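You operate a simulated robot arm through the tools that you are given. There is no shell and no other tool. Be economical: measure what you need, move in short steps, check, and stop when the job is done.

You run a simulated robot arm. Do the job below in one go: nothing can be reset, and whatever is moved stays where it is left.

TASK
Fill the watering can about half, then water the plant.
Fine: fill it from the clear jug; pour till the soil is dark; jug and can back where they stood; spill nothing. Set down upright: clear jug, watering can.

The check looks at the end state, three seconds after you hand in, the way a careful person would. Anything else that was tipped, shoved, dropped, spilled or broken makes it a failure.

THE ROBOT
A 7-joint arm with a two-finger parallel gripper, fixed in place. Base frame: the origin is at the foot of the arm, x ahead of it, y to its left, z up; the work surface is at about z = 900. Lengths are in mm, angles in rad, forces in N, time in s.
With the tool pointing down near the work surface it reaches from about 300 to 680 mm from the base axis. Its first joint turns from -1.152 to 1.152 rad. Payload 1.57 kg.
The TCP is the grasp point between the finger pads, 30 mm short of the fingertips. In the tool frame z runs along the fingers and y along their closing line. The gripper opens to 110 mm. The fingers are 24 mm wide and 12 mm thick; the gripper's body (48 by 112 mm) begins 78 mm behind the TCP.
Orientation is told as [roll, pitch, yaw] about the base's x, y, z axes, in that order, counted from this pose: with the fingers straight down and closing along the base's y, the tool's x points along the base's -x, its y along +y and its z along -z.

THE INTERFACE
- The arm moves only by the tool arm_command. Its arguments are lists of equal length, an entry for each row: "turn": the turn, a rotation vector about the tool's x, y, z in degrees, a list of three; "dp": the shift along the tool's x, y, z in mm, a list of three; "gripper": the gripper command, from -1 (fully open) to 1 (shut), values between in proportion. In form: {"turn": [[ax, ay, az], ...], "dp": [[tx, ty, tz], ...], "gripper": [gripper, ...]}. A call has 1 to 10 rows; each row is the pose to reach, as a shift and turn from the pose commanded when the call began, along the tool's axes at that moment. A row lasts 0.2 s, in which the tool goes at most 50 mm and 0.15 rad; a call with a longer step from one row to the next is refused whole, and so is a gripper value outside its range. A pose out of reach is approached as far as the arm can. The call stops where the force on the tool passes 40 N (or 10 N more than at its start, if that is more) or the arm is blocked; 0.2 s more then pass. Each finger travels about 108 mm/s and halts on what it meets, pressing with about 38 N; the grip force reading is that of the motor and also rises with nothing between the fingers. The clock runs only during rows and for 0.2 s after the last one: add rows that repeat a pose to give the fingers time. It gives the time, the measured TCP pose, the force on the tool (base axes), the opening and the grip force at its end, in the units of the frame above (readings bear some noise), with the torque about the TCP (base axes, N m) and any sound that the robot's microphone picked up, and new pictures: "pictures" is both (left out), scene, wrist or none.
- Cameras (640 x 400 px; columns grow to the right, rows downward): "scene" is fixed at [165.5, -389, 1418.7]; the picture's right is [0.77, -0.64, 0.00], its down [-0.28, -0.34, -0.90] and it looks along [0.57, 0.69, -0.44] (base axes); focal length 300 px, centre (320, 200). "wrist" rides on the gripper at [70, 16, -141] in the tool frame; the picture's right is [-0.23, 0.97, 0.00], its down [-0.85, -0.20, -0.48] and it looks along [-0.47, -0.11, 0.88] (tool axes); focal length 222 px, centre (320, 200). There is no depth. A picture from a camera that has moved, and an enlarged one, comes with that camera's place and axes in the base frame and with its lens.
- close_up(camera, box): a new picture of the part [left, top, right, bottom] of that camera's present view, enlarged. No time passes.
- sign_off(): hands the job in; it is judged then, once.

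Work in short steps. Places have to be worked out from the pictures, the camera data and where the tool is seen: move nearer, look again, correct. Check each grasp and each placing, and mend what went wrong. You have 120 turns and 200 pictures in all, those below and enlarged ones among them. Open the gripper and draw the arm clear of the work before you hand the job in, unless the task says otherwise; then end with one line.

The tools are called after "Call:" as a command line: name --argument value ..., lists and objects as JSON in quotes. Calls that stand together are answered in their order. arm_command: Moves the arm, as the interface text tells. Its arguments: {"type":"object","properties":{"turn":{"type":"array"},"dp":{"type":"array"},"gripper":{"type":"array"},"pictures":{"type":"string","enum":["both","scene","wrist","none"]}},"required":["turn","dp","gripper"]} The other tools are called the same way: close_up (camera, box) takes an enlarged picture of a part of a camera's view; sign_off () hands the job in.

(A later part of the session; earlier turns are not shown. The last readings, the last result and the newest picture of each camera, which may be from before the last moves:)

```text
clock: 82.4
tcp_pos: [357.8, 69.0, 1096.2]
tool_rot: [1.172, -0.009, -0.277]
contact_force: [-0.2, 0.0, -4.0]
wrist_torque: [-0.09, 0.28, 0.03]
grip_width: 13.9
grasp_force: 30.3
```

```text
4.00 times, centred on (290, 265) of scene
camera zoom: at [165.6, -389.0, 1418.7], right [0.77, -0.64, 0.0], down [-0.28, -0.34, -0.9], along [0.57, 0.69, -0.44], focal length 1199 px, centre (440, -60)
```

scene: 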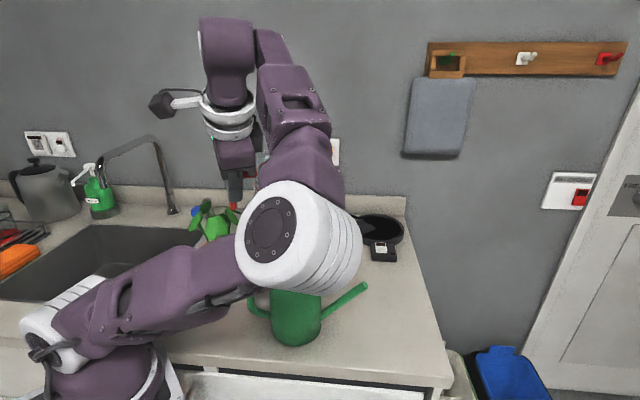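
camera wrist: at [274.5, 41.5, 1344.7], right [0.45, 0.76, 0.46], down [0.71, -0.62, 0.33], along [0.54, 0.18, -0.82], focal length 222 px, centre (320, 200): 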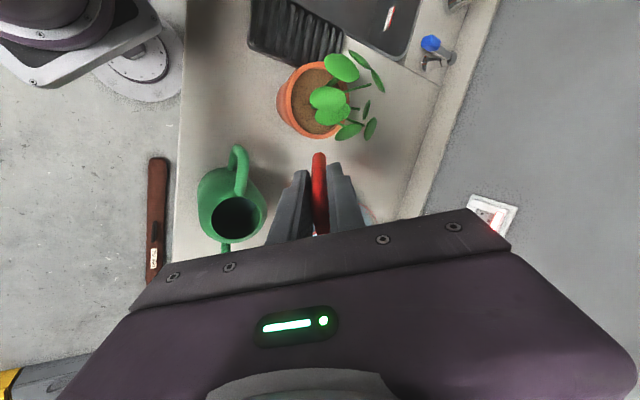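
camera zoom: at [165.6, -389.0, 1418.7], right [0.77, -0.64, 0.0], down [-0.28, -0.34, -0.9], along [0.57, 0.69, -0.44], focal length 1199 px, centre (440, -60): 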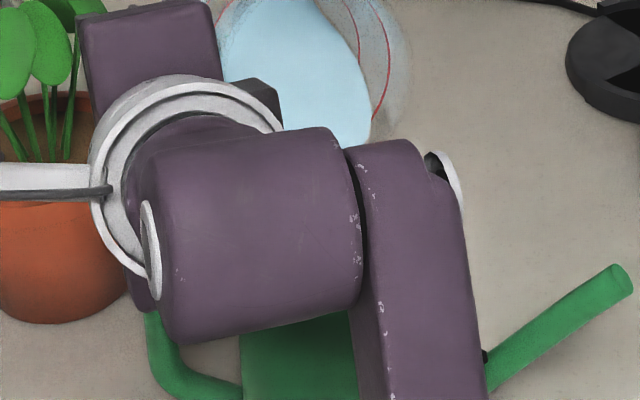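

Flow has settled. I untilt and raise away.

Call:
arm_command --turn '[[4, 0, 0], [9, 0, 0], [16, 0, 0], [24, 0, 0], [32, 0, 0], [40, 0, 0], [48, 0, 0], [56, 0, 0], [64, 0, 0], [67.3, 0, 0]]' --dp '[[0, 0, 0], [0, 8, -4], [0, 25, -11], [0, 50, -21], [0, 75, -32], [0, 97, -41], [0, 108, -46], [0, 108, -46], [0, 108, -46], [0, 108, -46]]' --gripper '[1, 1, 1, 1, 1, 1, 1, 1, 1, 1]' --pictures "none"

Call:
close_up --camera "scene" --box '[230, 140, 350, 320]'

```text
clock: 84.6
tcp_pos: [356.6, 66.6, 1212.7]
tool_rot: [-0.005, -0.006, -0.277]
contact_force: [0.9, 0.5, -2.8]
wrist_torque: [0.07, 0.26, -0.03]
grip_width: 13.8
grasp_force: 29.9
```

```text
2.22 times, centred on (290, 230) of scene
camera zoom: at [165.6, -389.0, 1418.7], right [0.77, -0.64, 0.0], down [-0.28, -0.34, -0.9], along [0.57, 0.69, -0.44], focal length 666 px, centre (387, 133)
```

zoom: 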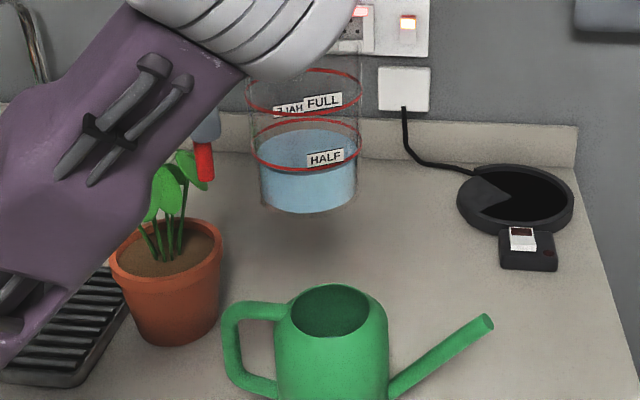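

Good: about 340 mL is in the can now. I return the jug above its original place.

Call:
arm_command --turn '[[0, 0, 5], [0, 0, 12], [0, 0, 19], [0, 0, 26], [0, 0, 33], [0, 0, 40], [0, 0, 47], [0, 0, 52], [0, 0, 56], [0, 0, 56]]' --dp '[[-10, -1, 0], [-32, -2, 0], [-58, -3, 0], [-85, -4, 0], [-112, -5, 0], [-138, -6, 0], [-162, -6, 0], [-180, -6, 0], [-191, -6, 0], [-194, -6, 0]]' --gripper '[1, 1, 1, 1, 1, 1, 1, 1, 1, 1]' --pictures "none"

Call:
close_up --camera "scene" --box '[300, 130, 440, 330]'

```text
clock: 86.8
tcp_pos: [541.0, 8.8, 1213.0]
tool_rot: [0.004, -0.005, -1.255]
contact_force: [-0.1, 0.1, -3.8]
wrist_torque: [0.25, 0.08, 0.06]
grip_width: 14.0
grasp_force: 30.5
```

```text
2.00 times, centred on (370, 230) of scene
camera zoom: at [165.6, -389.0, 1418.7], right [0.77, -0.64, 0.0], down [-0.28, -0.34, -0.9], along [0.57, 0.69, -0.44], focal length 600 px, centre (220, 140)
```

zoom: 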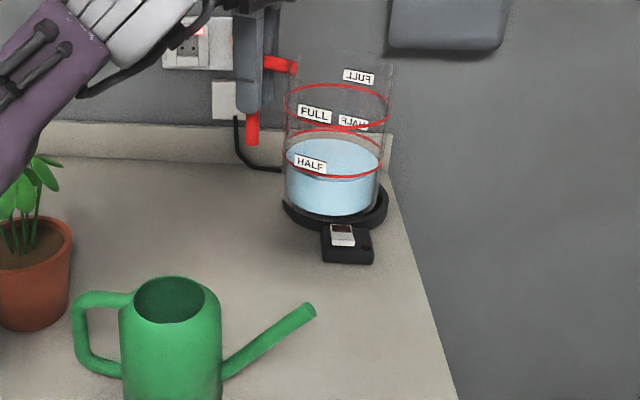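

I lower to just above the table.

Call:
arm_command --turn '[[0, 0, 0], [0, 0, 0], [0, 0, 0], [0, 0, 0], [0, 0, 0], [0, 0, 0], [0, 0, 0], [0, 0, 0]]' --dp '[[0, 0, 15], [1, 0, 50], [1.9, -0.4, 90], [1.9, -0.4, 130], [1.9, -0.4, 165], [1.9, -0.4, 187], [1.9, -0.4, 198], [1.9, -0.4, 202]]' --gripper '[1, 1, 1, 1, 1, 1, 1, 1]' --pictures "none"

Call:
close_up --camera "scene" --box '[300, 210, 420, 330]'

```text
clock: 88.6
tcp_pos: [540.9, 9.8, 1011.1]
tool_rot: [0.005, -0.005, -1.256]
contact_force: [0.2, -0.4, -3.9]
wrist_torque: [0.24, 0.05, 0.0]
grip_width: 14.0
grasp_force: 30.5
```

```text
3.33 times, centred on (360, 270) of scene
camera zoom: at [165.6, -389.0, 1418.7], right [0.77, -0.64, 0.0], down [-0.28, -0.34, -0.9], along [0.57, 0.69, -0.44], focal length 999 px, centre (187, -33)
```

zoom: 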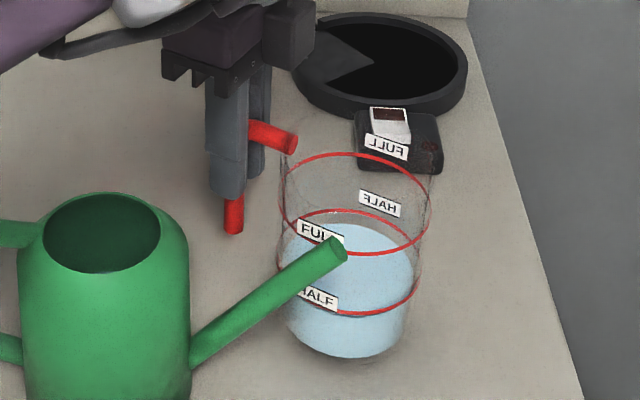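

Call:
arm_command --turn '[[0, 0, 0], [0, 0, 0], [0, 0, 0], [0, 0, 0], [0, 0, 0]]' --dp '[[0.5, 0, 2], [1, 0, 4], [1, 0, 6], [1, 0, 8], [1, 0, 8.5]]' --gripper '[1, 1, 1, 1, 1]' --pictures "none"

Call:
close_up --camera "scene" --box '[300, 210, 420, 330]'

```text
clock: 89.8
tcp_pos: [541.5, 11.7, 1004.9]
tool_rot: [0.008, -0.005, -1.255]
contact_force: [-0.4, 1.5, 11.0]
wrist_torque: [-1.11, 0.01, -0.02]
grip_width: 14.0
grasp_force: 30.2
```

```text
3.33 times, centred on (360, 270) of scene
camera zoom: at [165.3, -388.9, 1418.8], right [0.77, -0.64, 0.0], down [-0.28, -0.34, -0.9], along [0.57, 0.69, -0.44], focal length 999 px, centre (187, -33)
```

zoom: 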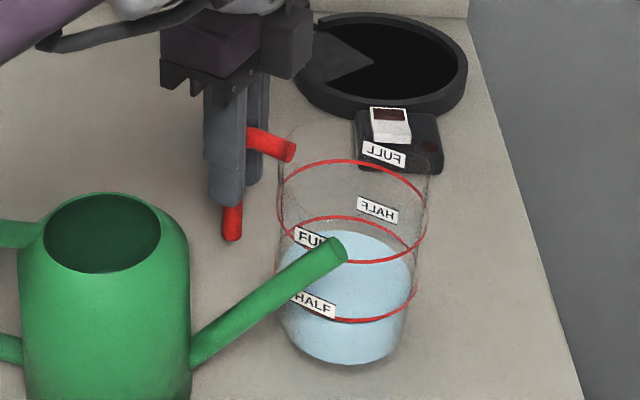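

Contact with the table (+11 N), with the jug on its mark. I back off 1.5 mm, open and withdraw.

Call:
arm_command --turn '[[0, 0, 0], [0, 0, 0], [0, 0, 0], [0, 0, 0], [0, 0, 0], [0, 0, 0], [0, 0, 0], [0, 0, 0], [0, 0, 0]]' --dp '[[0, 0, -1.5], [0, 0, -1.5], [0, 0, -1.5], [0, 0, -1.5], [0, 0, -20], [0, 0, -50], [0, 0, -95], [0, 0, -140], [0, 0, -180]]' --gripper '[0.9, 0.6, 0, -0.4, -0.4, -0.4, -0.4, -0.4, -0.4]'

Call:
close_up --camera "scene" --box '[180, 190, 420, 350]'

```text
clock: 91.8
tcp_pos: [539.9, 11.6, 1186.8]
tool_rot: [0.003, -0.006, -1.253]
contact_force: [0.6, -0.5, 0.3]
wrist_torque: [0.02, 0.03, 0.04]
grip_width: 77.0
grasp_force: 0.1
camera wrist: at [534.7, 84.0, 1328.4], right [1.0, 0.09, 0.01], down [0.07, -0.87, 0.48], along [0.05, -0.48, -0.88], focal length 222 px, centre (320, 200)
```

scene: 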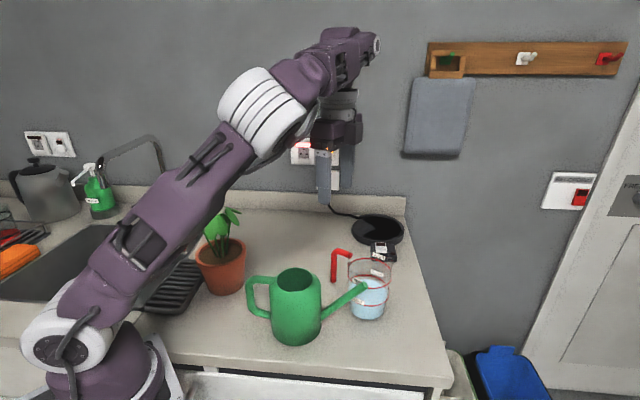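
wrist: 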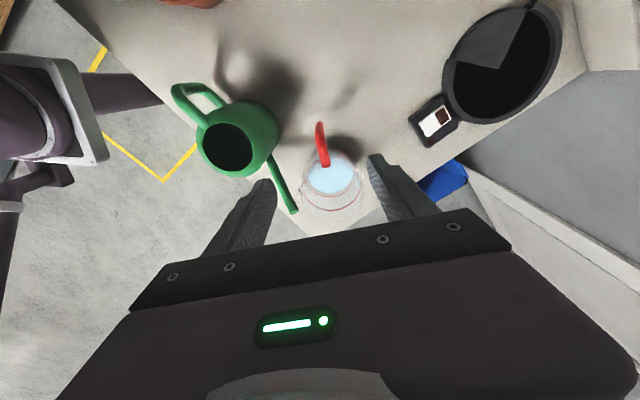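

```text
2.50 times, centred on (300, 270) of scene
camera zoom: at [165.5, -389.0, 1418.7], right [0.77, -0.64, 0.0], down [-0.28, -0.34, -0.9], along [0.57, 0.69, -0.44], focal length 749 px, centre (370, 25)
```

zoom: 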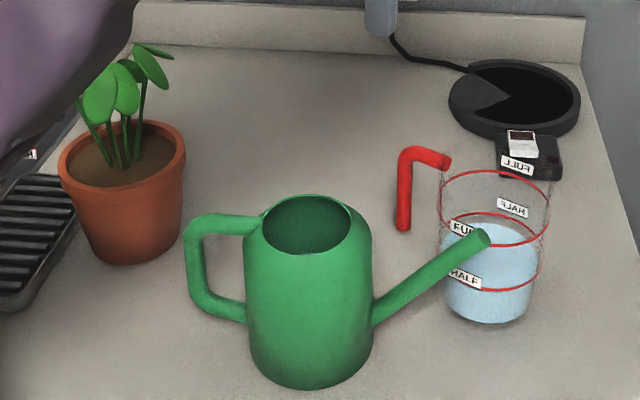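

The jug stands upright on its spot and nothing has spilled. Next is the can: I'll grip its handle from above at yaw ≈ -46° and tilt about the closing axis. I move above the handle.

Call:
arm_command --turn '[[0, 0, -4], [0, 0, -8], [0, 0, -12], [0, 0, -17], [0, 0, -22], [0, 0, -26], [0, 0, -26]]' --dp '[[8, -15, 0], [22, -42, 0], [38, -72, 0], [53, -102, 0], [67, -128, 0], [76, -145, 5], [77.6, -148, 7]]' --gripper '[-0.5, -0.5, -0.5, -0.5, -0.5, -0.5, -0.5]'

Call:
close_up --camera "wrist" --box '[200, 60, 460, 240]'

```text
clock: 93.4
tcp_pos: [373.5, 37.0, 1175.2]
tool_rot: [0.002, -0.008, -0.8]
contact_force: [0.0, 0.7, -0.4]
wrist_torque: [0.0, 0.0, 0.02]
grip_width: 82.6
grasp_force: 0.1
camera wrist: at [338.6, 100.0, 1316.5], right [0.86, 0.52, 0.0], down [0.45, -0.75, 0.48], along [0.25, -0.41, -0.87], focal length 222 px, centre (320, 200)
```

scene: 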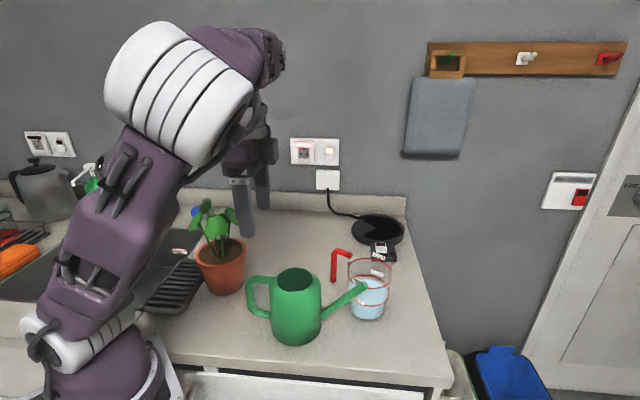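
wrist: 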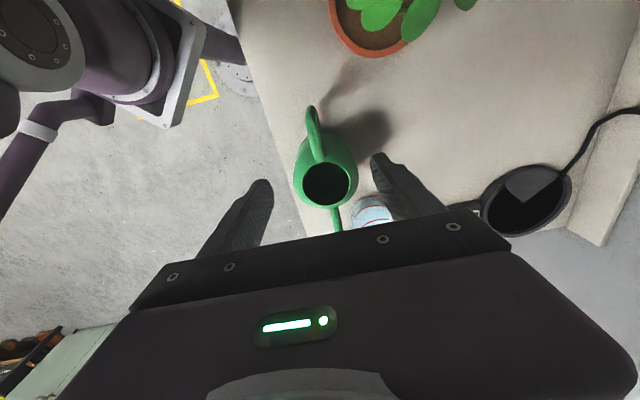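

```text
2.22 times, centred on (330, 150) of wrist
camera zoom: at [338.6, 100.0, 1316.5], right [0.86, 0.52, 0.0], down [0.45, -0.75, 0.48], along [0.25, -0.41, -0.87], focal length 494 px, centre (298, 311)
```

zoom: 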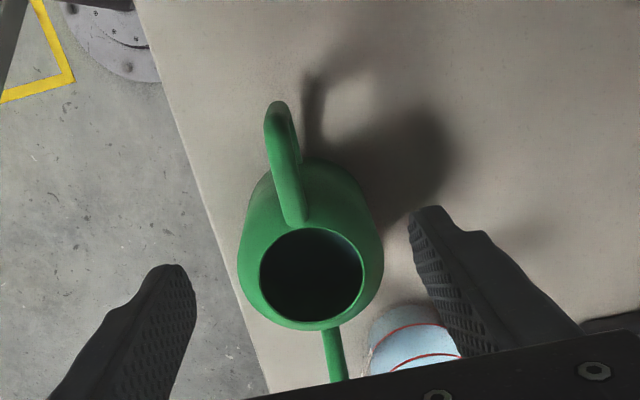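

The handle corner is at r≈92 mm from the can axis, direction 134°, matching the tool's yaw. I move over it to [358,50] and descend partway.

Call:
arm_command --turn '[[0, 0, 0], [0, 0, 0], [0, 0, 0], [0, 0, 0], [0, 0, 0]]' --dp '[[12, -1, 10], [20.3, -2.2, 40], [20.3, -2.2, 80], [20.3, -2.2, 115], [20.3, -2.2, 115]]' --gripper '[-0.5, -0.5, -0.5, -0.5, -0.5]' --pictures "none"

Call:
close_up --camera "wrist" --box '[180, 80, 460, 260]'

Call:
close_up --camera "scene" --box '[200, 200, 340, 340]'

```text
clock: 94.6
tcp_pos: [361.6, 52.9, 1058.7]
tool_rot: [0.002, -0.006, -0.8]
contact_force: [-1.3, -0.1, -0.5]
wrist_torque: [0.0, 0.01, 0.0]
grip_width: 82.6
grasp_force: 0.0
```

```text
2.22 times, centred on (320, 170) of wrist
camera zoom: at [326.2, 114.6, 1199.6], right [0.86, 0.51, 0.0], down [0.45, -0.75, 0.48], along [0.25, -0.41, -0.88], focal length 494 px, centre (320, 267)
```

zoom: 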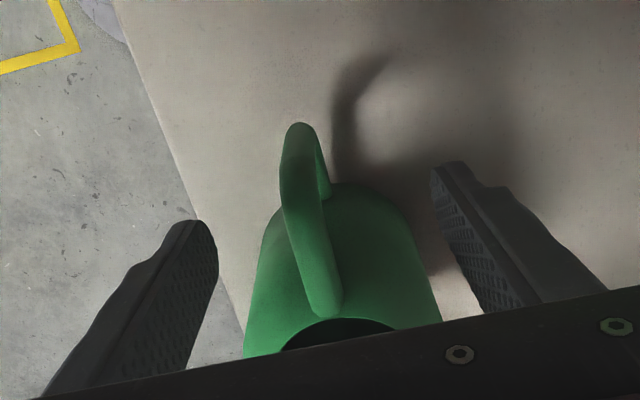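

```text
2.86 times, centred on (270, 270) of scene
camera zoom: at [165.5, -389.0, 1418.7], right [0.77, -0.64, 0.0], down [-0.28, -0.34, -0.9], along [0.57, 0.69, -0.44], focal length 856 px, centre (463, 0)
```

zoom: 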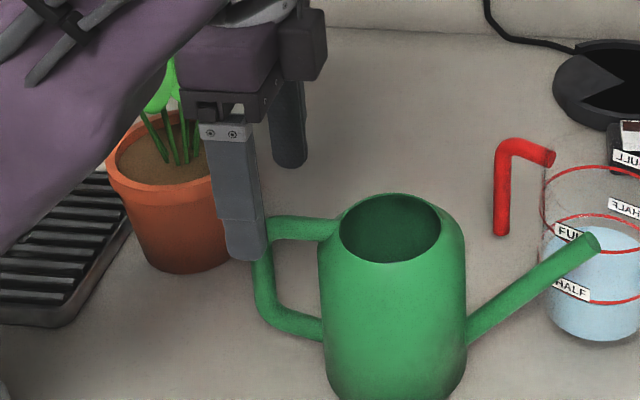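

The handle is 4 mm toward the tool's -y and the bar about 8 mm further out. I correct, descend to z≈1005 and close.

Call:
arm_command --turn '[[0, 0, 0], [0, 0, 0], [0, 0, 0], [0, 0, 0], [0, 0, 0], [0, 0, 0], [0, 0, 0], [0, 0, 0]]' --dp '[[6, -4.3, 5], [6, -4.3, 25], [6, -4.3, 45], [6, -4.3, 54], [6, -4.3, 54], [6, -4.3, 54], [6, -4.3, 54], [6, -4.3, 54]]' --gripper '[-0.5, -0.5, -0.5, -0.4, 0.1, 0.5, 1, 1]' --pictures "none"

Call:
close_up --camera "wrist" --box '[180, 80, 460, 260]'

Call:
close_up --camera "scene" --box '[200, 200, 340, 340]'

```text
clock: 96.4
tcp_pos: [354.5, 51.4, 1005.2]
tool_rot: [0.001, -0.004, -0.801]
contact_force: [-1.0, 0.4, -0.4]
wrist_torque: [0.07, 0.24, -0.05]
grip_width: 15.9
grasp_force: 30.9
```

```text
2.22 times, centred on (320, 170) of wrist
camera zoom: at [318.8, 113.9, 1146.4], right [0.86, 0.51, 0.0], down [0.45, -0.75, 0.48], along [0.25, -0.41, -0.88], focal length 494 px, centre (320, 267)
```

zoom: 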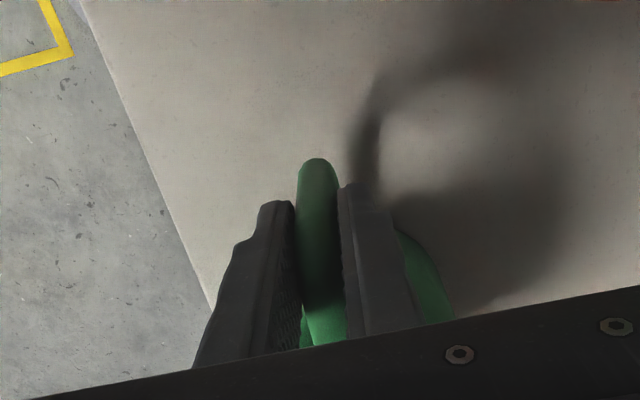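

```text
2.86 times, centred on (270, 270) of scene
camera zoom: at [165.5, -389.0, 1418.7], right [0.77, -0.64, 0.0], down [-0.28, -0.34, -0.9], along [0.57, 0.69, -0.44], focal length 856 px, centre (463, 0)
```

zoom: 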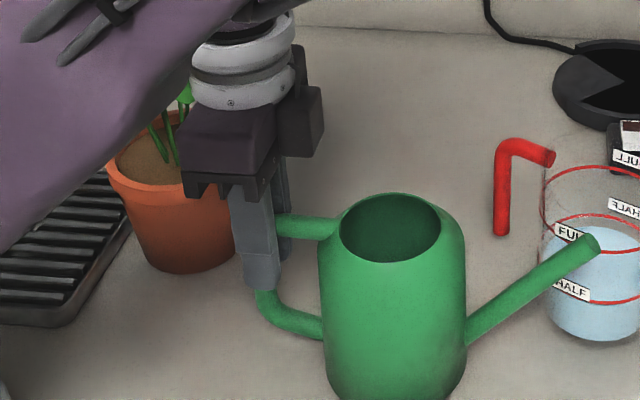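

Grip is good and the can did not move. I lift 15 mm to test the hold.

Call:
arm_command --turn '[[0, 0, 0], [0, 0, 0], [0, 0, 0], [0, 0, 0], [0, 0, 0]]' --dp '[[0, 0, -3], [0, 0, -7], [0, 0, -11], [0, 0, -15], [0, 0, -15]]' --gripper '[1, 1, 1, 1, 1]' --pictures "none"

Call:
close_up --camera "scene" --box '[200, 200, 340, 340]'

```text
clock: 97.6
tcp_pos: [354.1, 51.7, 1023.1]
tool_rot: [0.001, -0.008, -0.8]
contact_force: [-0.3, 0.3, -5.3]
wrist_torque: [0.29, 0.29, -0.01]
grip_width: 15.5
grasp_force: 32.1
```

```text
2.86 times, centred on (270, 270) of scene
camera zoom: at [165.6, -389.0, 1418.7], right [0.77, -0.64, 0.0], down [-0.28, -0.34, -0.9], along [0.57, 0.69, -0.44], focal length 856 px, centre (463, 0)
```

zoom: 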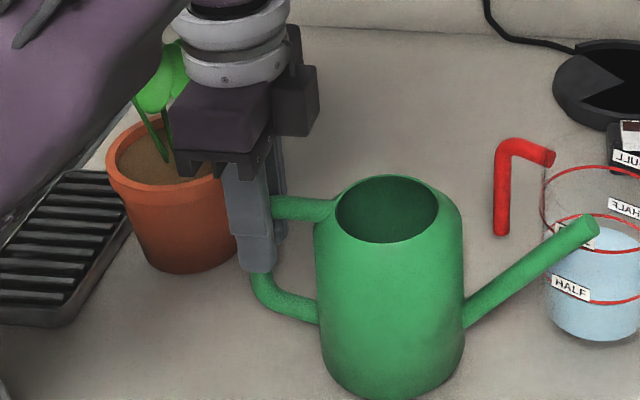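

Held well (5.3 N). I raise it to z≈1190 and start turning the spout toward the plant.

Call:
arm_command --turn '[[0, 0, 0], [0, 0, 0], [0, 0, 0], [0, 0, -3], [0, 0, -8], [0, 0, -14], [0, 0, -21], [0, 0, -28], [0, 0, -35], [0, 0, -40]]' --dp '[[0, 0, -15], [0, 0, -45], [-2, -4, -80], [-5, -11, -115], [-9, -20, -145], [-14, -30, -165], [-19, -41, -170], [-24, -51, -170], [-27, -58, -170], [-27.7, -60.4, -170]]' --gripper '[1, 1, 1, 1, 1, 1, 1, 1, 1, 1]'

```text
clock: 99.8
tcp_pos: [327.0, -9.1, 1192.1]
tool_rot: [-0.004, -0.008, -0.101]
contact_force: [1.1, -0.4, -5.2]
wrist_torque: [0.03, 0.43, 0.02]
grip_width: 15.7
grasp_force: 31.4
camera wrist: at [261.4, 15.6, 1331.9], right [0.32, 0.95, 0.0], down [0.83, -0.28, 0.48], along [0.46, -0.16, -0.87], focal length 222 px, centre (320, 200)
```

scene: 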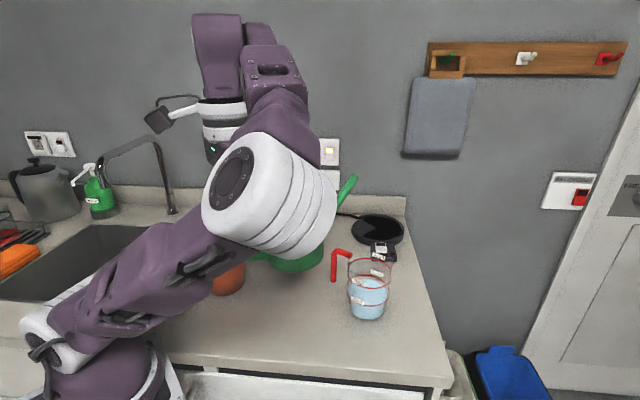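
wrist: 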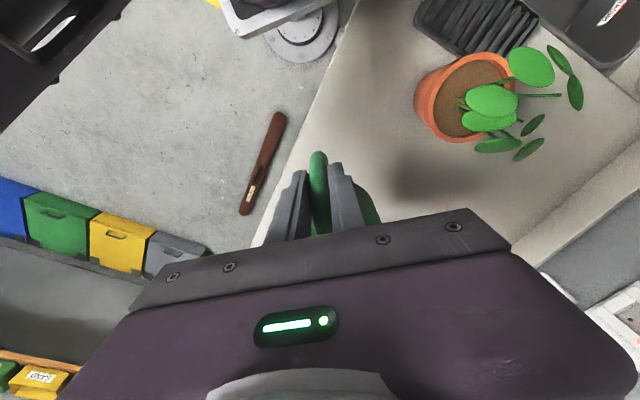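

Yaw is -6°. I continue in a short step so any limit shows early.

Call:
arm_command --turn '[[0, 0, -6], [0, 0, -13], [0, 0, -20], [0, 0, -27], [0, 0, -32]]' --dp '[[0, 0, 0], [0, 0, 0], [0, 0, 0], [0, 0, 0], [0, 0, 0]]' --gripper '[1, 1, 1, 1, 1]' --pictures "scene"

```text
clock: 101.0
tcp_pos: [327.2, -9.2, 1191.8]
tool_rot: [-0.007, -0.004, 0.456]
contact_force: [0.6, -0.8, -5.4]
wrist_torque: [-0.2, 0.44, 0.03]
grip_width: 15.7
grasp_force: 31.6
```

scene: 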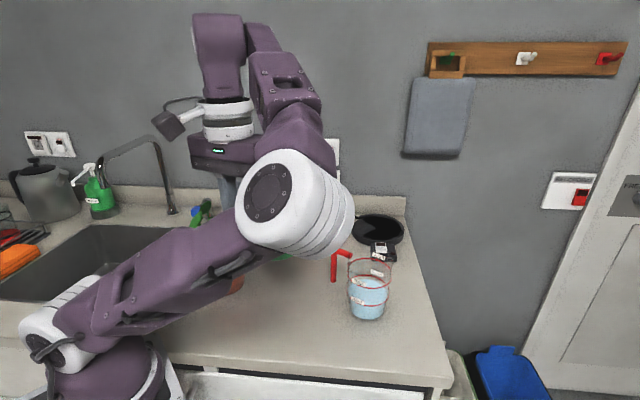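

Call:
arm_command --turn '[[0, 0, -6], [0, 0, -12], [0, 0, -18], [0, 0, -24]]' --dp '[[0, 0, 0], [0, 0, 0], [0, 0, 0], [0, 0, 0]]' --gripper '[1, 1, 1, 1]' --pictures "scene"

```text
clock: 102.0
tcp_pos: [328.9, -8.6, 1191.0]
tool_rot: [-0.006, -0.003, 0.877]
contact_force: [0.4, 0.4, -5.8]
wrist_torque: [-0.33, 0.28, -0.01]
grip_width: 15.7
grasp_force: 31.3
```

scene: 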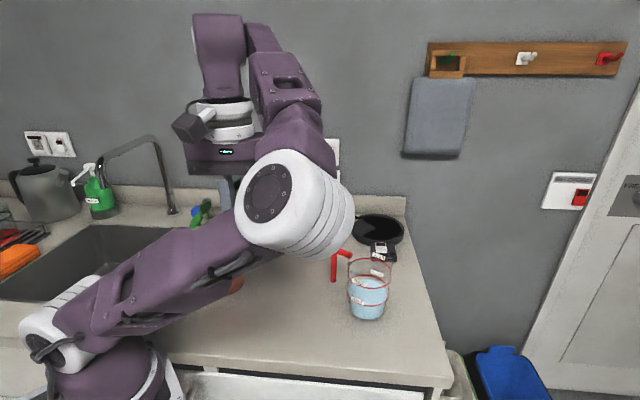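

Yaw 50° without trouble. Another 20° would keep the TCP farther from the base; I try it.

Call:
arm_command --turn '[[0, 0, -6], [0, 0, -12], [0, 0, -18]]' --dp '[[0, 0, 0], [0, 0, 0], [0, 0, 0]]' --gripper '[1, 1, 1]' --pictures "wrist"

```text
clock: 102.8
tcp_pos: [322.6, -2.4, 1185.0]
tool_rot: [-0.01, 0.001, 1.189]
contact_force: [-0.6, 0.2, -4.5]
wrist_torque: [-0.43, 0.18, -0.01]
grip_width: 16.2
grasp_force: 31.5
out of reach, approached as far as the arm can: row 3
camera wrist: at [282.8, -59.8, 1327.1], right [-0.82, 0.57, -0.01], down [0.5, 0.72, 0.48], along [0.28, 0.39, -0.88], focal length 222 px, centre (320, 200)
```

wrist: 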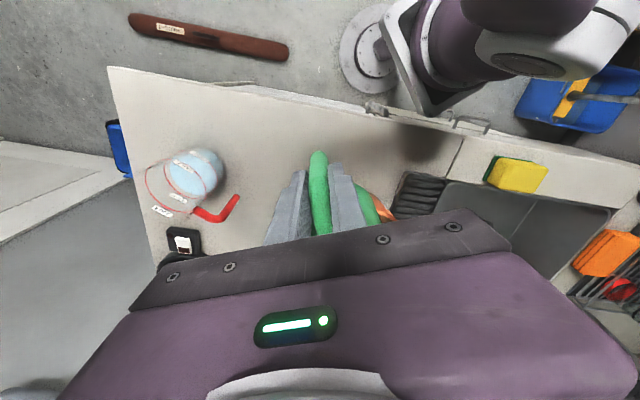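

The limit is about yaw 67°. Leaves sit at z≈1075–1130, so the spout must come in beneath them, from the +x side. I pull back to TCP [420,-40] at yaw 55°, clear of the leaves, before lowering.

Call:
arm_command --turn '[[0, 0, 3], [0, 0, 6], [0, 0, 9], [0, 0, 12], [0, 0, 13], [0, 0, 13]]' --dp '[[0, -12, 0], [-1, -35, 0], [-1, -60, 0], [-1, -85, 0], [-1, -100, 0], [-1, -104, 0]]' --gripper '[1, 1, 1, 1, 1, 1]'

```text
clock: 104.2
tcp_pos: [392.5, -11.0, 1164.1]
tool_rot: [-0.006, 0.002, 0.96]
contact_force: [0.1, -1.1, -4.4]
wrist_torque: [-0.37, 0.24, 0.0]
grip_width: 15.8
grasp_force: 31.7
out of reach, approached as far as the arm can: row 2, 3, 4, 5, 6
camera wrist: at [340.9, -57.4, 1305.8], right [-0.67, 0.74, -0.01], down [0.65, 0.59, 0.48], along [0.36, 0.32, -0.88], focal length 222 px, centre (320, 200)
```

scene: 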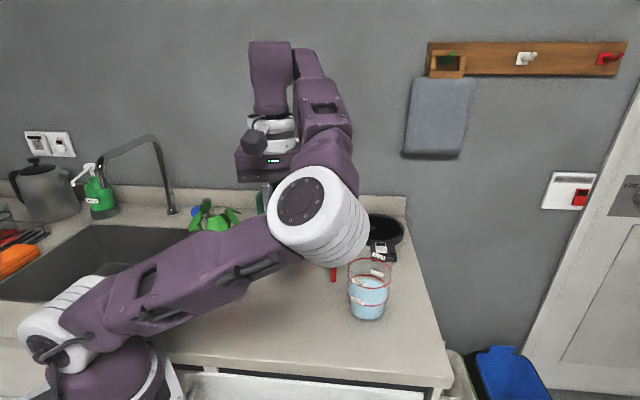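
wrist: 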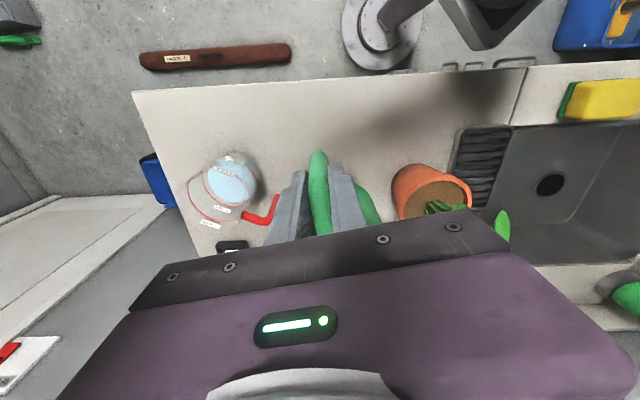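

I tilt the spout down 18° here, clear of the leaves.

Call:
arm_command --turn '[[0, 4, 0], [0, 9, 0], [0, 14, 0], [0, 18, 0], [0, 18, 0]]' --dp '[[0, 0, 0], [0, 0, 0], [0, 0, 0], [0, 0, 0], [0, 0, 0]]' --gripper '[1, 1, 1, 1, 1]'

```text
clock: 105.4
tcp_pos: [375.3, 1.8, 1148.2]
tool_rot: [-0.008, 0.314, 0.958]
contact_force: [-0.4, 0.6, -5.5]
wrist_torque: [-0.27, 0.19, -0.02]
grip_width: 15.9
grasp_force: 30.9
out of reach, approached as far as the arm can: row 1, 2, 3, 4, 5
camera wrist: at [349.9, -5.7, 1303.6], right [-0.67, 0.73, -0.08], down [0.71, 0.67, 0.19], along [0.19, 0.07, -0.98], focal length 222 px, centre (320, 200)
```

scene: 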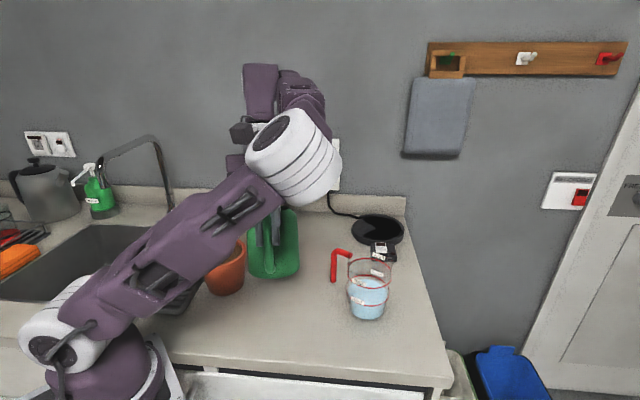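
wrist: 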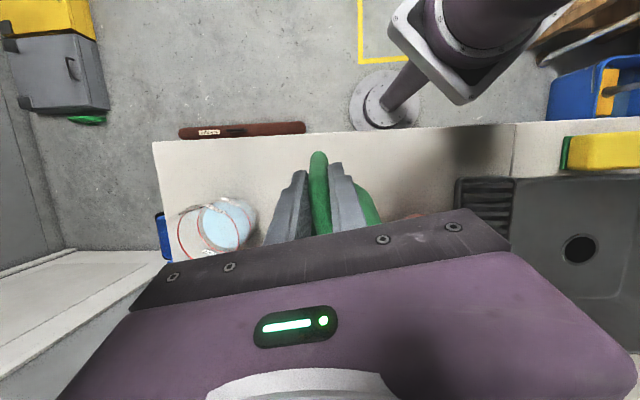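

I descend straight down to bring the spout tip to z≈1016, at x≈500, right of the plant.

Call:
arm_command --turn '[[0, 0, 0], [0, 0, 0], [0, 0, 0], [0, 0, 0], [0, 0, 0]]' --dp '[[-5, 0, 15], [-11, 0, 34], [-18, 0, 55], [-23, 0, 70], [-24.1, 0, 74.2]]' --gripper '[1, 1, 1, 1, 1]'

Call:
close_up --camera "scene" --box '[180, 190, 340, 320]'

```text
clock: 106.6
tcp_pos: [375.2, 2.8, 1071.7]
tool_rot: [-0.007, 0.315, 0.959]
contact_force: [-0.4, -0.5, -5.8]
wrist_torque: [-0.32, 0.2, 0.01]
grip_width: 15.6
grasp_force: 31.2
camera wrist: at [350.3, -5.5, 1226.6], right [-0.67, 0.73, -0.08], down [0.71, 0.67, 0.19], along [0.19, 0.08, -0.98], focal length 222 px, centre (320, 200)
```

scene: 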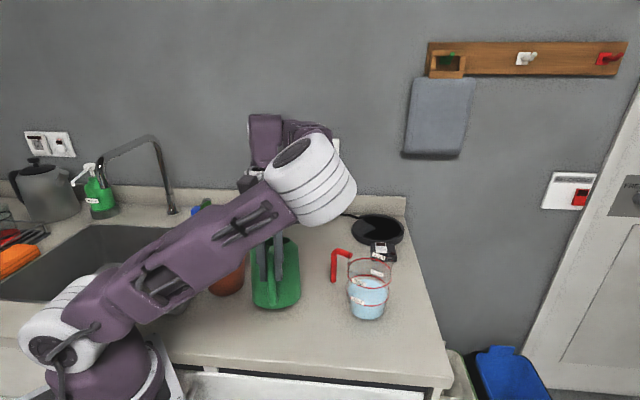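
wrist: 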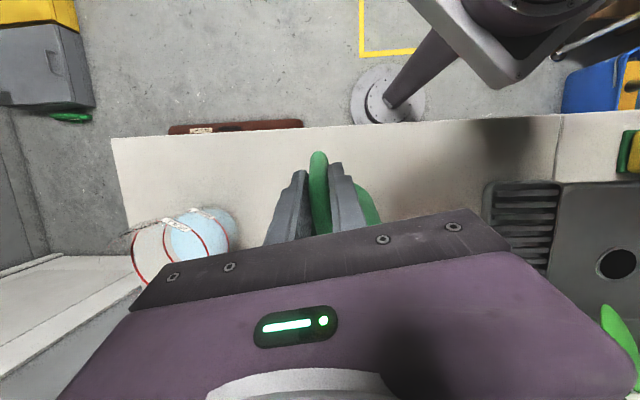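

```text
3.08 times, centred on (260, 255) of scene
camera zoom: at [165.6, -389.0, 1418.7], right [0.77, -0.64, 0.0], down [-0.28, -0.34, -0.9], along [0.57, 0.69, -0.44], focal length 922 px, centre (505, 31)
```

zoom: 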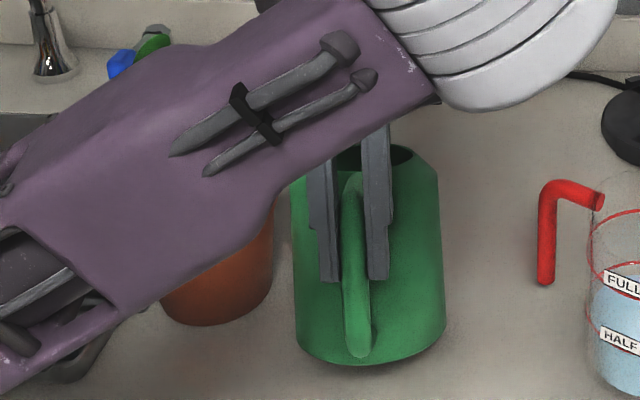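

The spout tip is at about [501,182,1017]. I slide toward -x, first 60 mm.

Call:
arm_command --turn '[[0, 0, 0], [0, 0, 0], [0, 0, 0], [0, 0, 0], [0, 0, 0]]' --dp '[[5, 8, 2], [13, 20, 4], [23, 35, 7.5], [30, 45, 10], [32.7, 49, 10.6]]' --gripper '[1, 1, 1, 1, 1]'

Call:
close_up --camera "scene" --box '[180, 190, 340, 320]'

```text
clock: 107.8
tcp_pos: [314.4, 2.4, 1071.6]
tool_rot: [-0.006, 0.313, 0.957]
contact_force: [-0.6, 0.4, -4.5]
wrist_torque: [-0.3, 0.19, -0.03]
grip_width: 15.7
grasp_force: 31.9
camera wrist: at [289.0, -5.2, 1226.6], right [-0.67, 0.73, -0.08], down [0.71, 0.67, 0.19], along [0.19, 0.07, -0.98], focal length 222 px, centre (320, 200)
```

scene: 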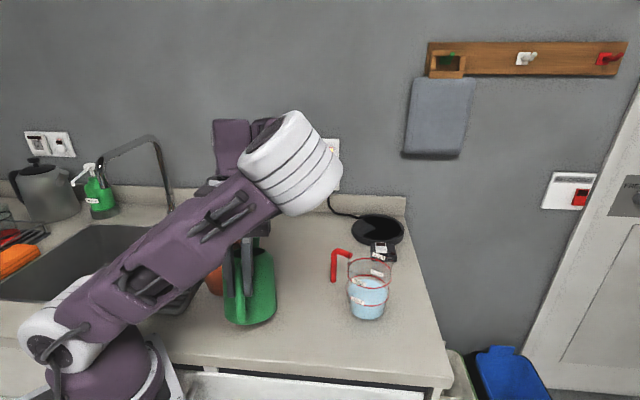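
wrist: 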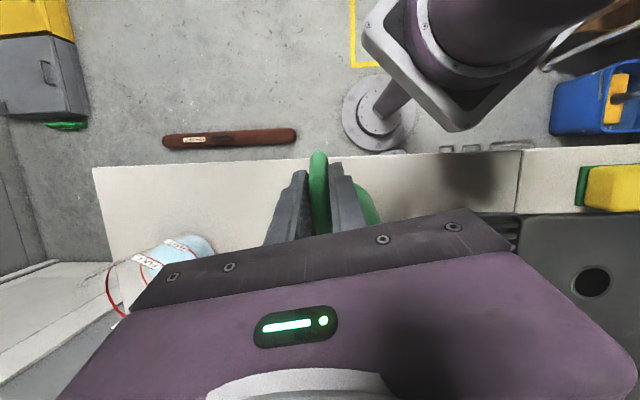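

```text
3.08 times, centred on (260, 255) of scene
camera zoom: at [165.6, -389.0, 1418.7], right [0.77, -0.64, 0.0], down [-0.28, -0.34, -0.9], along [0.57, 0.69, -0.44], focal length 922 px, centre (505, 31)
```

zoom: 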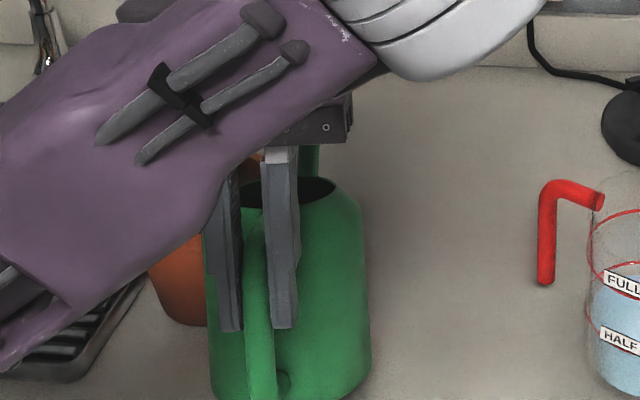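

Another 58 mm toward -x brings the tip over the right-front part of the soil.

Call:
arm_command --turn '[[0, 0, 0], [0, 0, 0], [0, 0, 0], [0, 0, 0], [0, 0, 0]]' --dp '[[5, 8, 2], [13, 20, 4], [23, 34, 7.5], [29, 43, 9.5], [31.6, 47.5, 10.3]]' --gripper '[1, 1, 1, 1, 1]'

Call:
close_up --camera "scene" --box '[150, 190, 310, 320]'

```text
clock: 109.0
tcp_pos: [258.1, 2.3, 1068.3]
tool_rot: [-0.009, 0.314, 0.959]
contact_force: [3.2, -2.9, -3.4]
wrist_torque: [-0.09, -0.29, -0.89]
grip_width: 16.5
grasp_force: 31.6
camera wrist: at [232.4, -5.5, 1224.5], right [-0.67, 0.73, -0.08], down [0.71, 0.67, 0.19], along [0.19, 0.07, -0.98], focal length 222 px, centre (320, 200)
```

scene: 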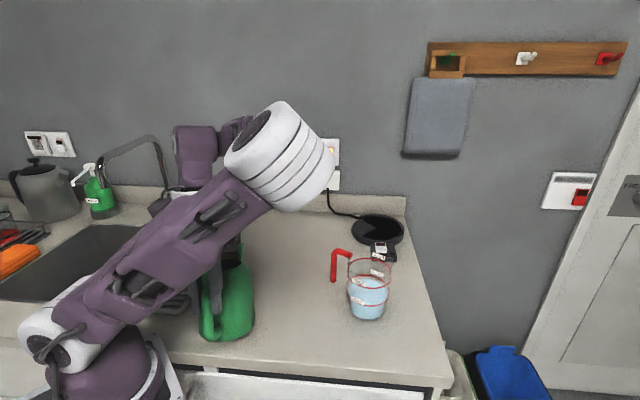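
wrist: 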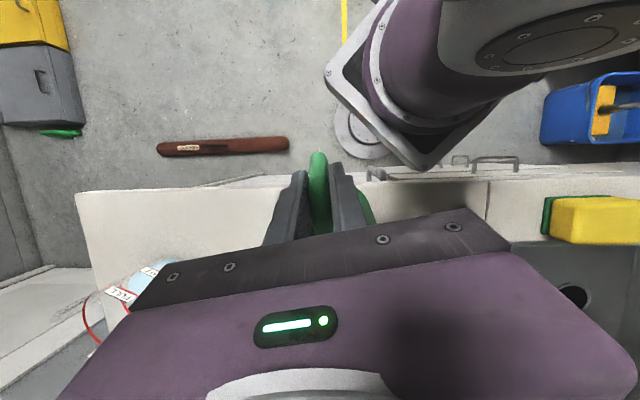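

```text
3.08 times, centred on (230, 255) of scene
camera zoom: at [165.7, -389.1, 1418.7], right [0.77, -0.64, 0.0], down [-0.28, -0.34, -0.9], along [0.57, 0.69, -0.44], focal length 922 px, centre (597, 31)
```

zoom: 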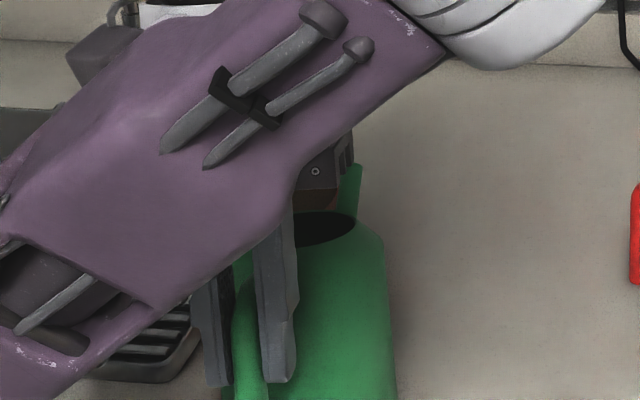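

A side force at the tip: the spout is touching the plant or rim. I back off 20 mm and look.

Call:
arm_command --turn '[[0, 0, 0], [0, 0, 0], [0, 0, 0], [0, 0, 0]]' --dp '[[-5, -8, -2], [-10, -16, -3.5], [-16, -25, -5], [-16, -25, -5]]' --gripper '[1, 1, 1, 1]' --pictures "none"

Call:
close_up --camera "scene" --box '[150, 190, 310, 320]'

```text
clock: 110.0
tcp_pos: [287.4, 1.2, 1069.5]
tool_rot: [-0.008, 0.314, 0.959]
contact_force: [-0.5, 0.2, -4.6]
wrist_torque: [-0.25, 0.21, -0.02]
grip_width: 15.8
grasp_force: 31.6
```

```text
3.08 times, centred on (230, 255) of scene
camera zoom: at [165.6, -389.0, 1418.7], right [0.77, -0.64, 0.0], down [-0.28, -0.34, -0.9], along [0.57, 0.69, -0.44], focal length 922 px, centre (597, 31)
```

zoom: 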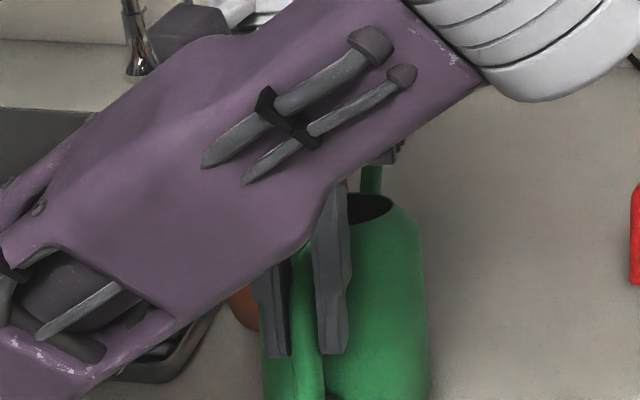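

That is most likely the pot rim; the sagging can lowers the tip. I raise 24 mm (still under the leaves) and move in again.

Call:
arm_command --turn '[[0, 0, 0], [0, 0, 0], [0, 0, 0], [0, 0, 0], [0, 0, 0], [0, 0, 0]]' --dp '[[4, 0, -12], [7.4, 0, -22.8], [12, 8, -21], [17, 16, -19.5], [20, 22, -18], [21, 25, -17.6]]' --gripper '[1, 1, 1, 1, 1, 1]' --pictures "none"

Call:
close_up --camera "scene" --box '[150, 150, 310, 320]'

```text
clock: 111.4
tcp_pos: [260.2, 6.1, 1093.5]
tool_rot: [-0.008, 0.316, 0.959]
contact_force: [-0.4, 0.6, -5.6]
wrist_torque: [-0.27, 0.21, 0.0]
grip_width: 16.0
grasp_force: 31.5
```

```text
2.35 times, centred on (230, 235) of scene
camera zoom: at [165.6, -389.0, 1418.7], right [0.77, -0.64, 0.0], down [-0.28, -0.34, -0.9], along [0.57, 0.69, -0.44], focal length 705 px, centre (532, 118)
```

zoom: 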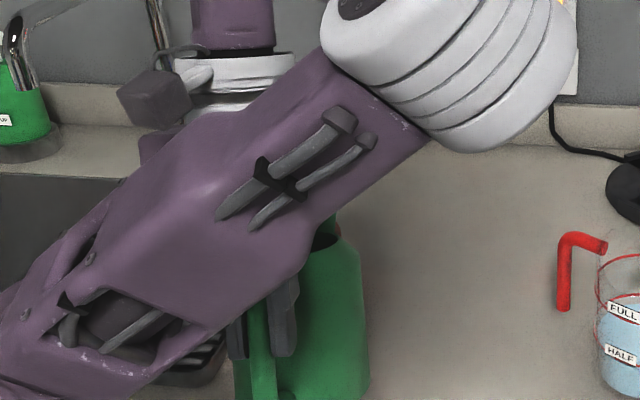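

No contact now. To be safely inside the rim I shift 18 mm more toward -x, watching the force.

Call:
arm_command --turn '[[0, 0, 0], [0, 0, 0], [0, 0, 0]]' --dp '[[3, 6, 1], [6, 11, 2], [8, 16, 2.6]]' --gripper '[1, 1, 1]' --pictures "none"

```text
clock: 112.2
tcp_pos: [242.1, 7.9, 1092.9]
tool_rot: [-0.009, 0.315, 0.957]
contact_force: [-0.3, -0.3, -4.4]
wrist_torque: [-0.28, 0.23, 0.0]
grip_width: 15.7
grasp_force: 31.3
```

Clear. I tilt to 30° about the spout tip and look.

Call:
arm_command --turn '[[0, 3, 0], [0, 6, 0], [0, 9, 0], [0, 12, 0], [0, 12, 0]]' --dp '[[0.3, 0, -11.8], [0.4, 0, -23.6], [-0.3, 0, -35.4], [-1.6, 0, -47.1], [-1.6, 0, -47.1]]' --gripper '[1, 1, 1, 1, 1]'

Call:
close_up --camera "scene" --box '[150, 150, 310, 320]'

```text
clock: 113.4
tcp_pos: [250.5, 20.8, 1137.3]
tool_rot: [-0.01, 0.522, 0.956]
contact_force: [-0.7, -1.2, -5.1]
wrist_torque: [-0.22, 0.12, 0.02]
grip_width: 15.9
grasp_force: 31.1
camera wrist: at [243.8, 40.1, 1293.5], right [-0.69, 0.72, -0.12], down [0.72, 0.69, -0.01], along [0.07, -0.1, -0.99], focal length 222 px, centre (320, 200)
```

scene: 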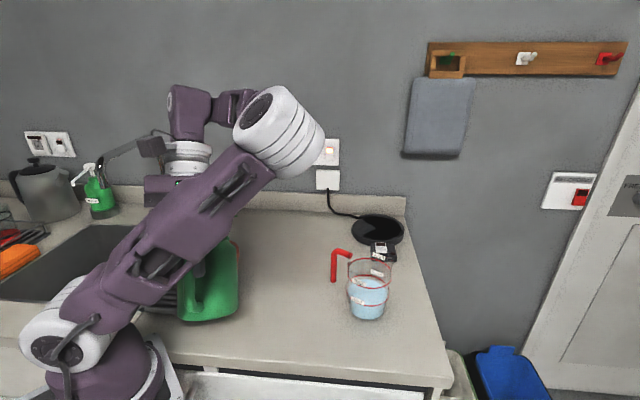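
wrist: 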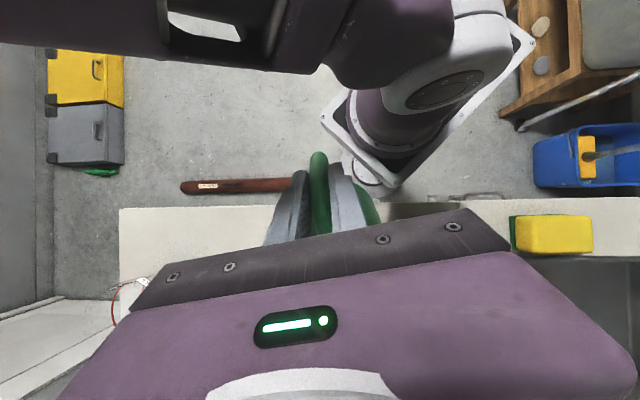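

```text
2.35 times, centred on (230, 235) of scene
camera zoom: at [165.6, -389.0, 1418.7], right [0.77, -0.64, 0.0], down [-0.28, -0.34, -0.9], along [0.57, 0.69, -0.44], focal length 705 px, centre (532, 118)
```

zoom: 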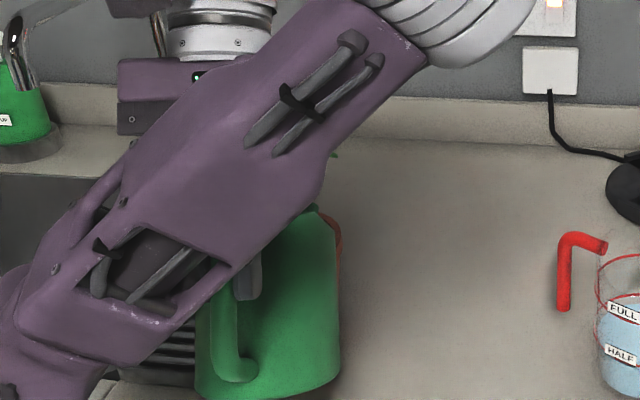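

The pot's right edge shows about 9 px left of the original: the contact nudged the pot some 15–20 mm. I shift the tip inward (-14,+14) so it stays well inside the rim, and hold.

Call:
arm_command --turn '[[0, 0, 0], [0, 0, 0], [0, 0, 0]]' --dp '[[-1, 8, -0.6], [-3, 19.5, -1.7], [-3, 19.5, -1.7]]' --gripper '[1, 1, 1]' --pictures "none"

Call:
close_up --camera "scene" --box '[190, 190, 270, 290]'

```text
clock: 114.2
tcp_pos: [236.1, 33.9, 1138.2]
tool_rot: [-0.008, 0.524, 0.957]
contact_force: [0.3, -0.5, -4.0]
wrist_torque: [-0.17, 0.11, 0.0]
grip_width: 15.7
grasp_force: 31.5
```

```text
4.00 times, centred on (230, 240) of scene
camera zoom: at [165.6, -389.0, 1418.7], right [0.77, -0.64, 0.0], down [-0.28, -0.34, -0.9], along [0.57, 0.69, -0.44], focal length 1199 px, centre (680, 40)
```

zoom: 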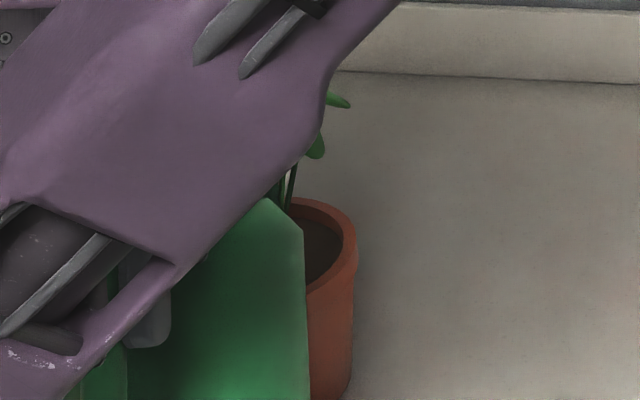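

Soil is turning dark and the stream is inside the pot. I hold for about 1.5 s and look again.

Call:
arm_command --turn '[[0, 1, 0], [0, 2, 0], [0, 2, 0], [0, 2, 0], [0, 2, 0], [0, 2, 0], [0, 2, 0]]' --dp '[[0.1, 0, -3.9], [0.2, 0, -7.9], [0.2, 0, -7.9], [0.2, 0, -7.9], [0.2, 0, -7.9], [0.2, 0, -7.9], [0.2, 0, -7.9]]' --gripper '[1, 1, 1, 1, 1, 1, 1]' --pictures "none"

Call:
close_up --camera "scene" --box '[190, 190, 270, 290]'

```text
clock: 115.8
tcp_pos: [239.8, 38.2, 1144.1]
tool_rot: [-0.009, 0.559, 0.957]
contact_force: [-0.3, 0.1, -3.4]
wrist_torque: [-0.1, 0.13, -0.03]
grip_width: 15.7
grasp_force: 31.5
```

```text
4.00 times, centred on (230, 240) of scene
camera zoom: at [165.6, -389.0, 1418.7], right [0.77, -0.64, 0.0], down [-0.28, -0.34, -0.9], along [0.57, 0.69, -0.44], focal length 1199 px, centre (680, 40)
```

zoom: 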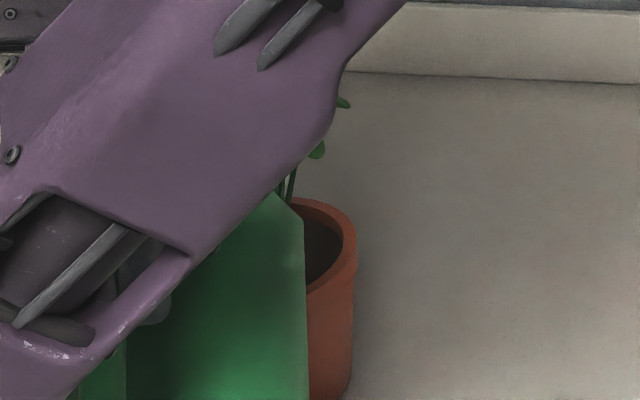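

About 150–190 mL has gone in by weight and the soil looks dark. I untilt about the tip to stop the flow.

Call:
arm_command --turn '[[0, -4, 0], [0, -8, 0], [0, -12, 0], [0, -14, 0], [0, -14, 0]]' --dp '[[-2, 0, 15.6], [-4.4, 0, 31], [-8, 0, 46], [-10.6, 0, 53.9], [-10.6, 0, 53.9]]' --gripper '[1, 1, 1, 1, 1]' --pictures "none"

Call:
close_up --camera "scene" --box '[190, 190, 270, 290]'

```text
clock: 117.0
tcp_pos: [225.9, 21.1, 1093.0]
tool_rot: [-0.007, 0.315, 0.96]
contact_force: [-5.0, -8.6, 9.7]
wrist_torque: [0.82, -0.6, -0.02]
grip_width: 15.8
grasp_force: 30.9
```

```text
4.00 times, centred on (230, 240) of scene
camera zoom: at [165.2, -389.3, 1418.7], right [0.77, -0.64, 0.0], down [-0.28, -0.34, -0.9], along [0.57, 0.69, -0.44], focal length 1199 px, centre (680, 40)
```

zoom: 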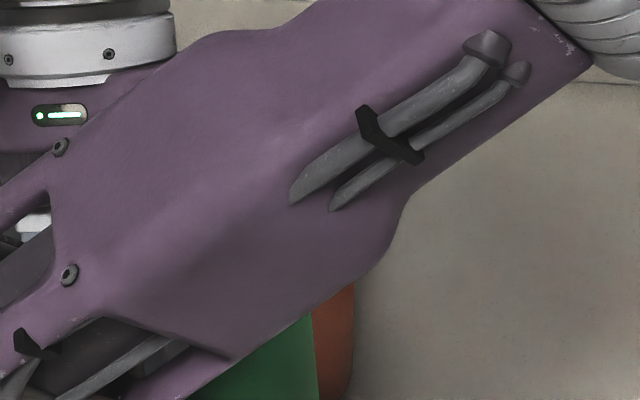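

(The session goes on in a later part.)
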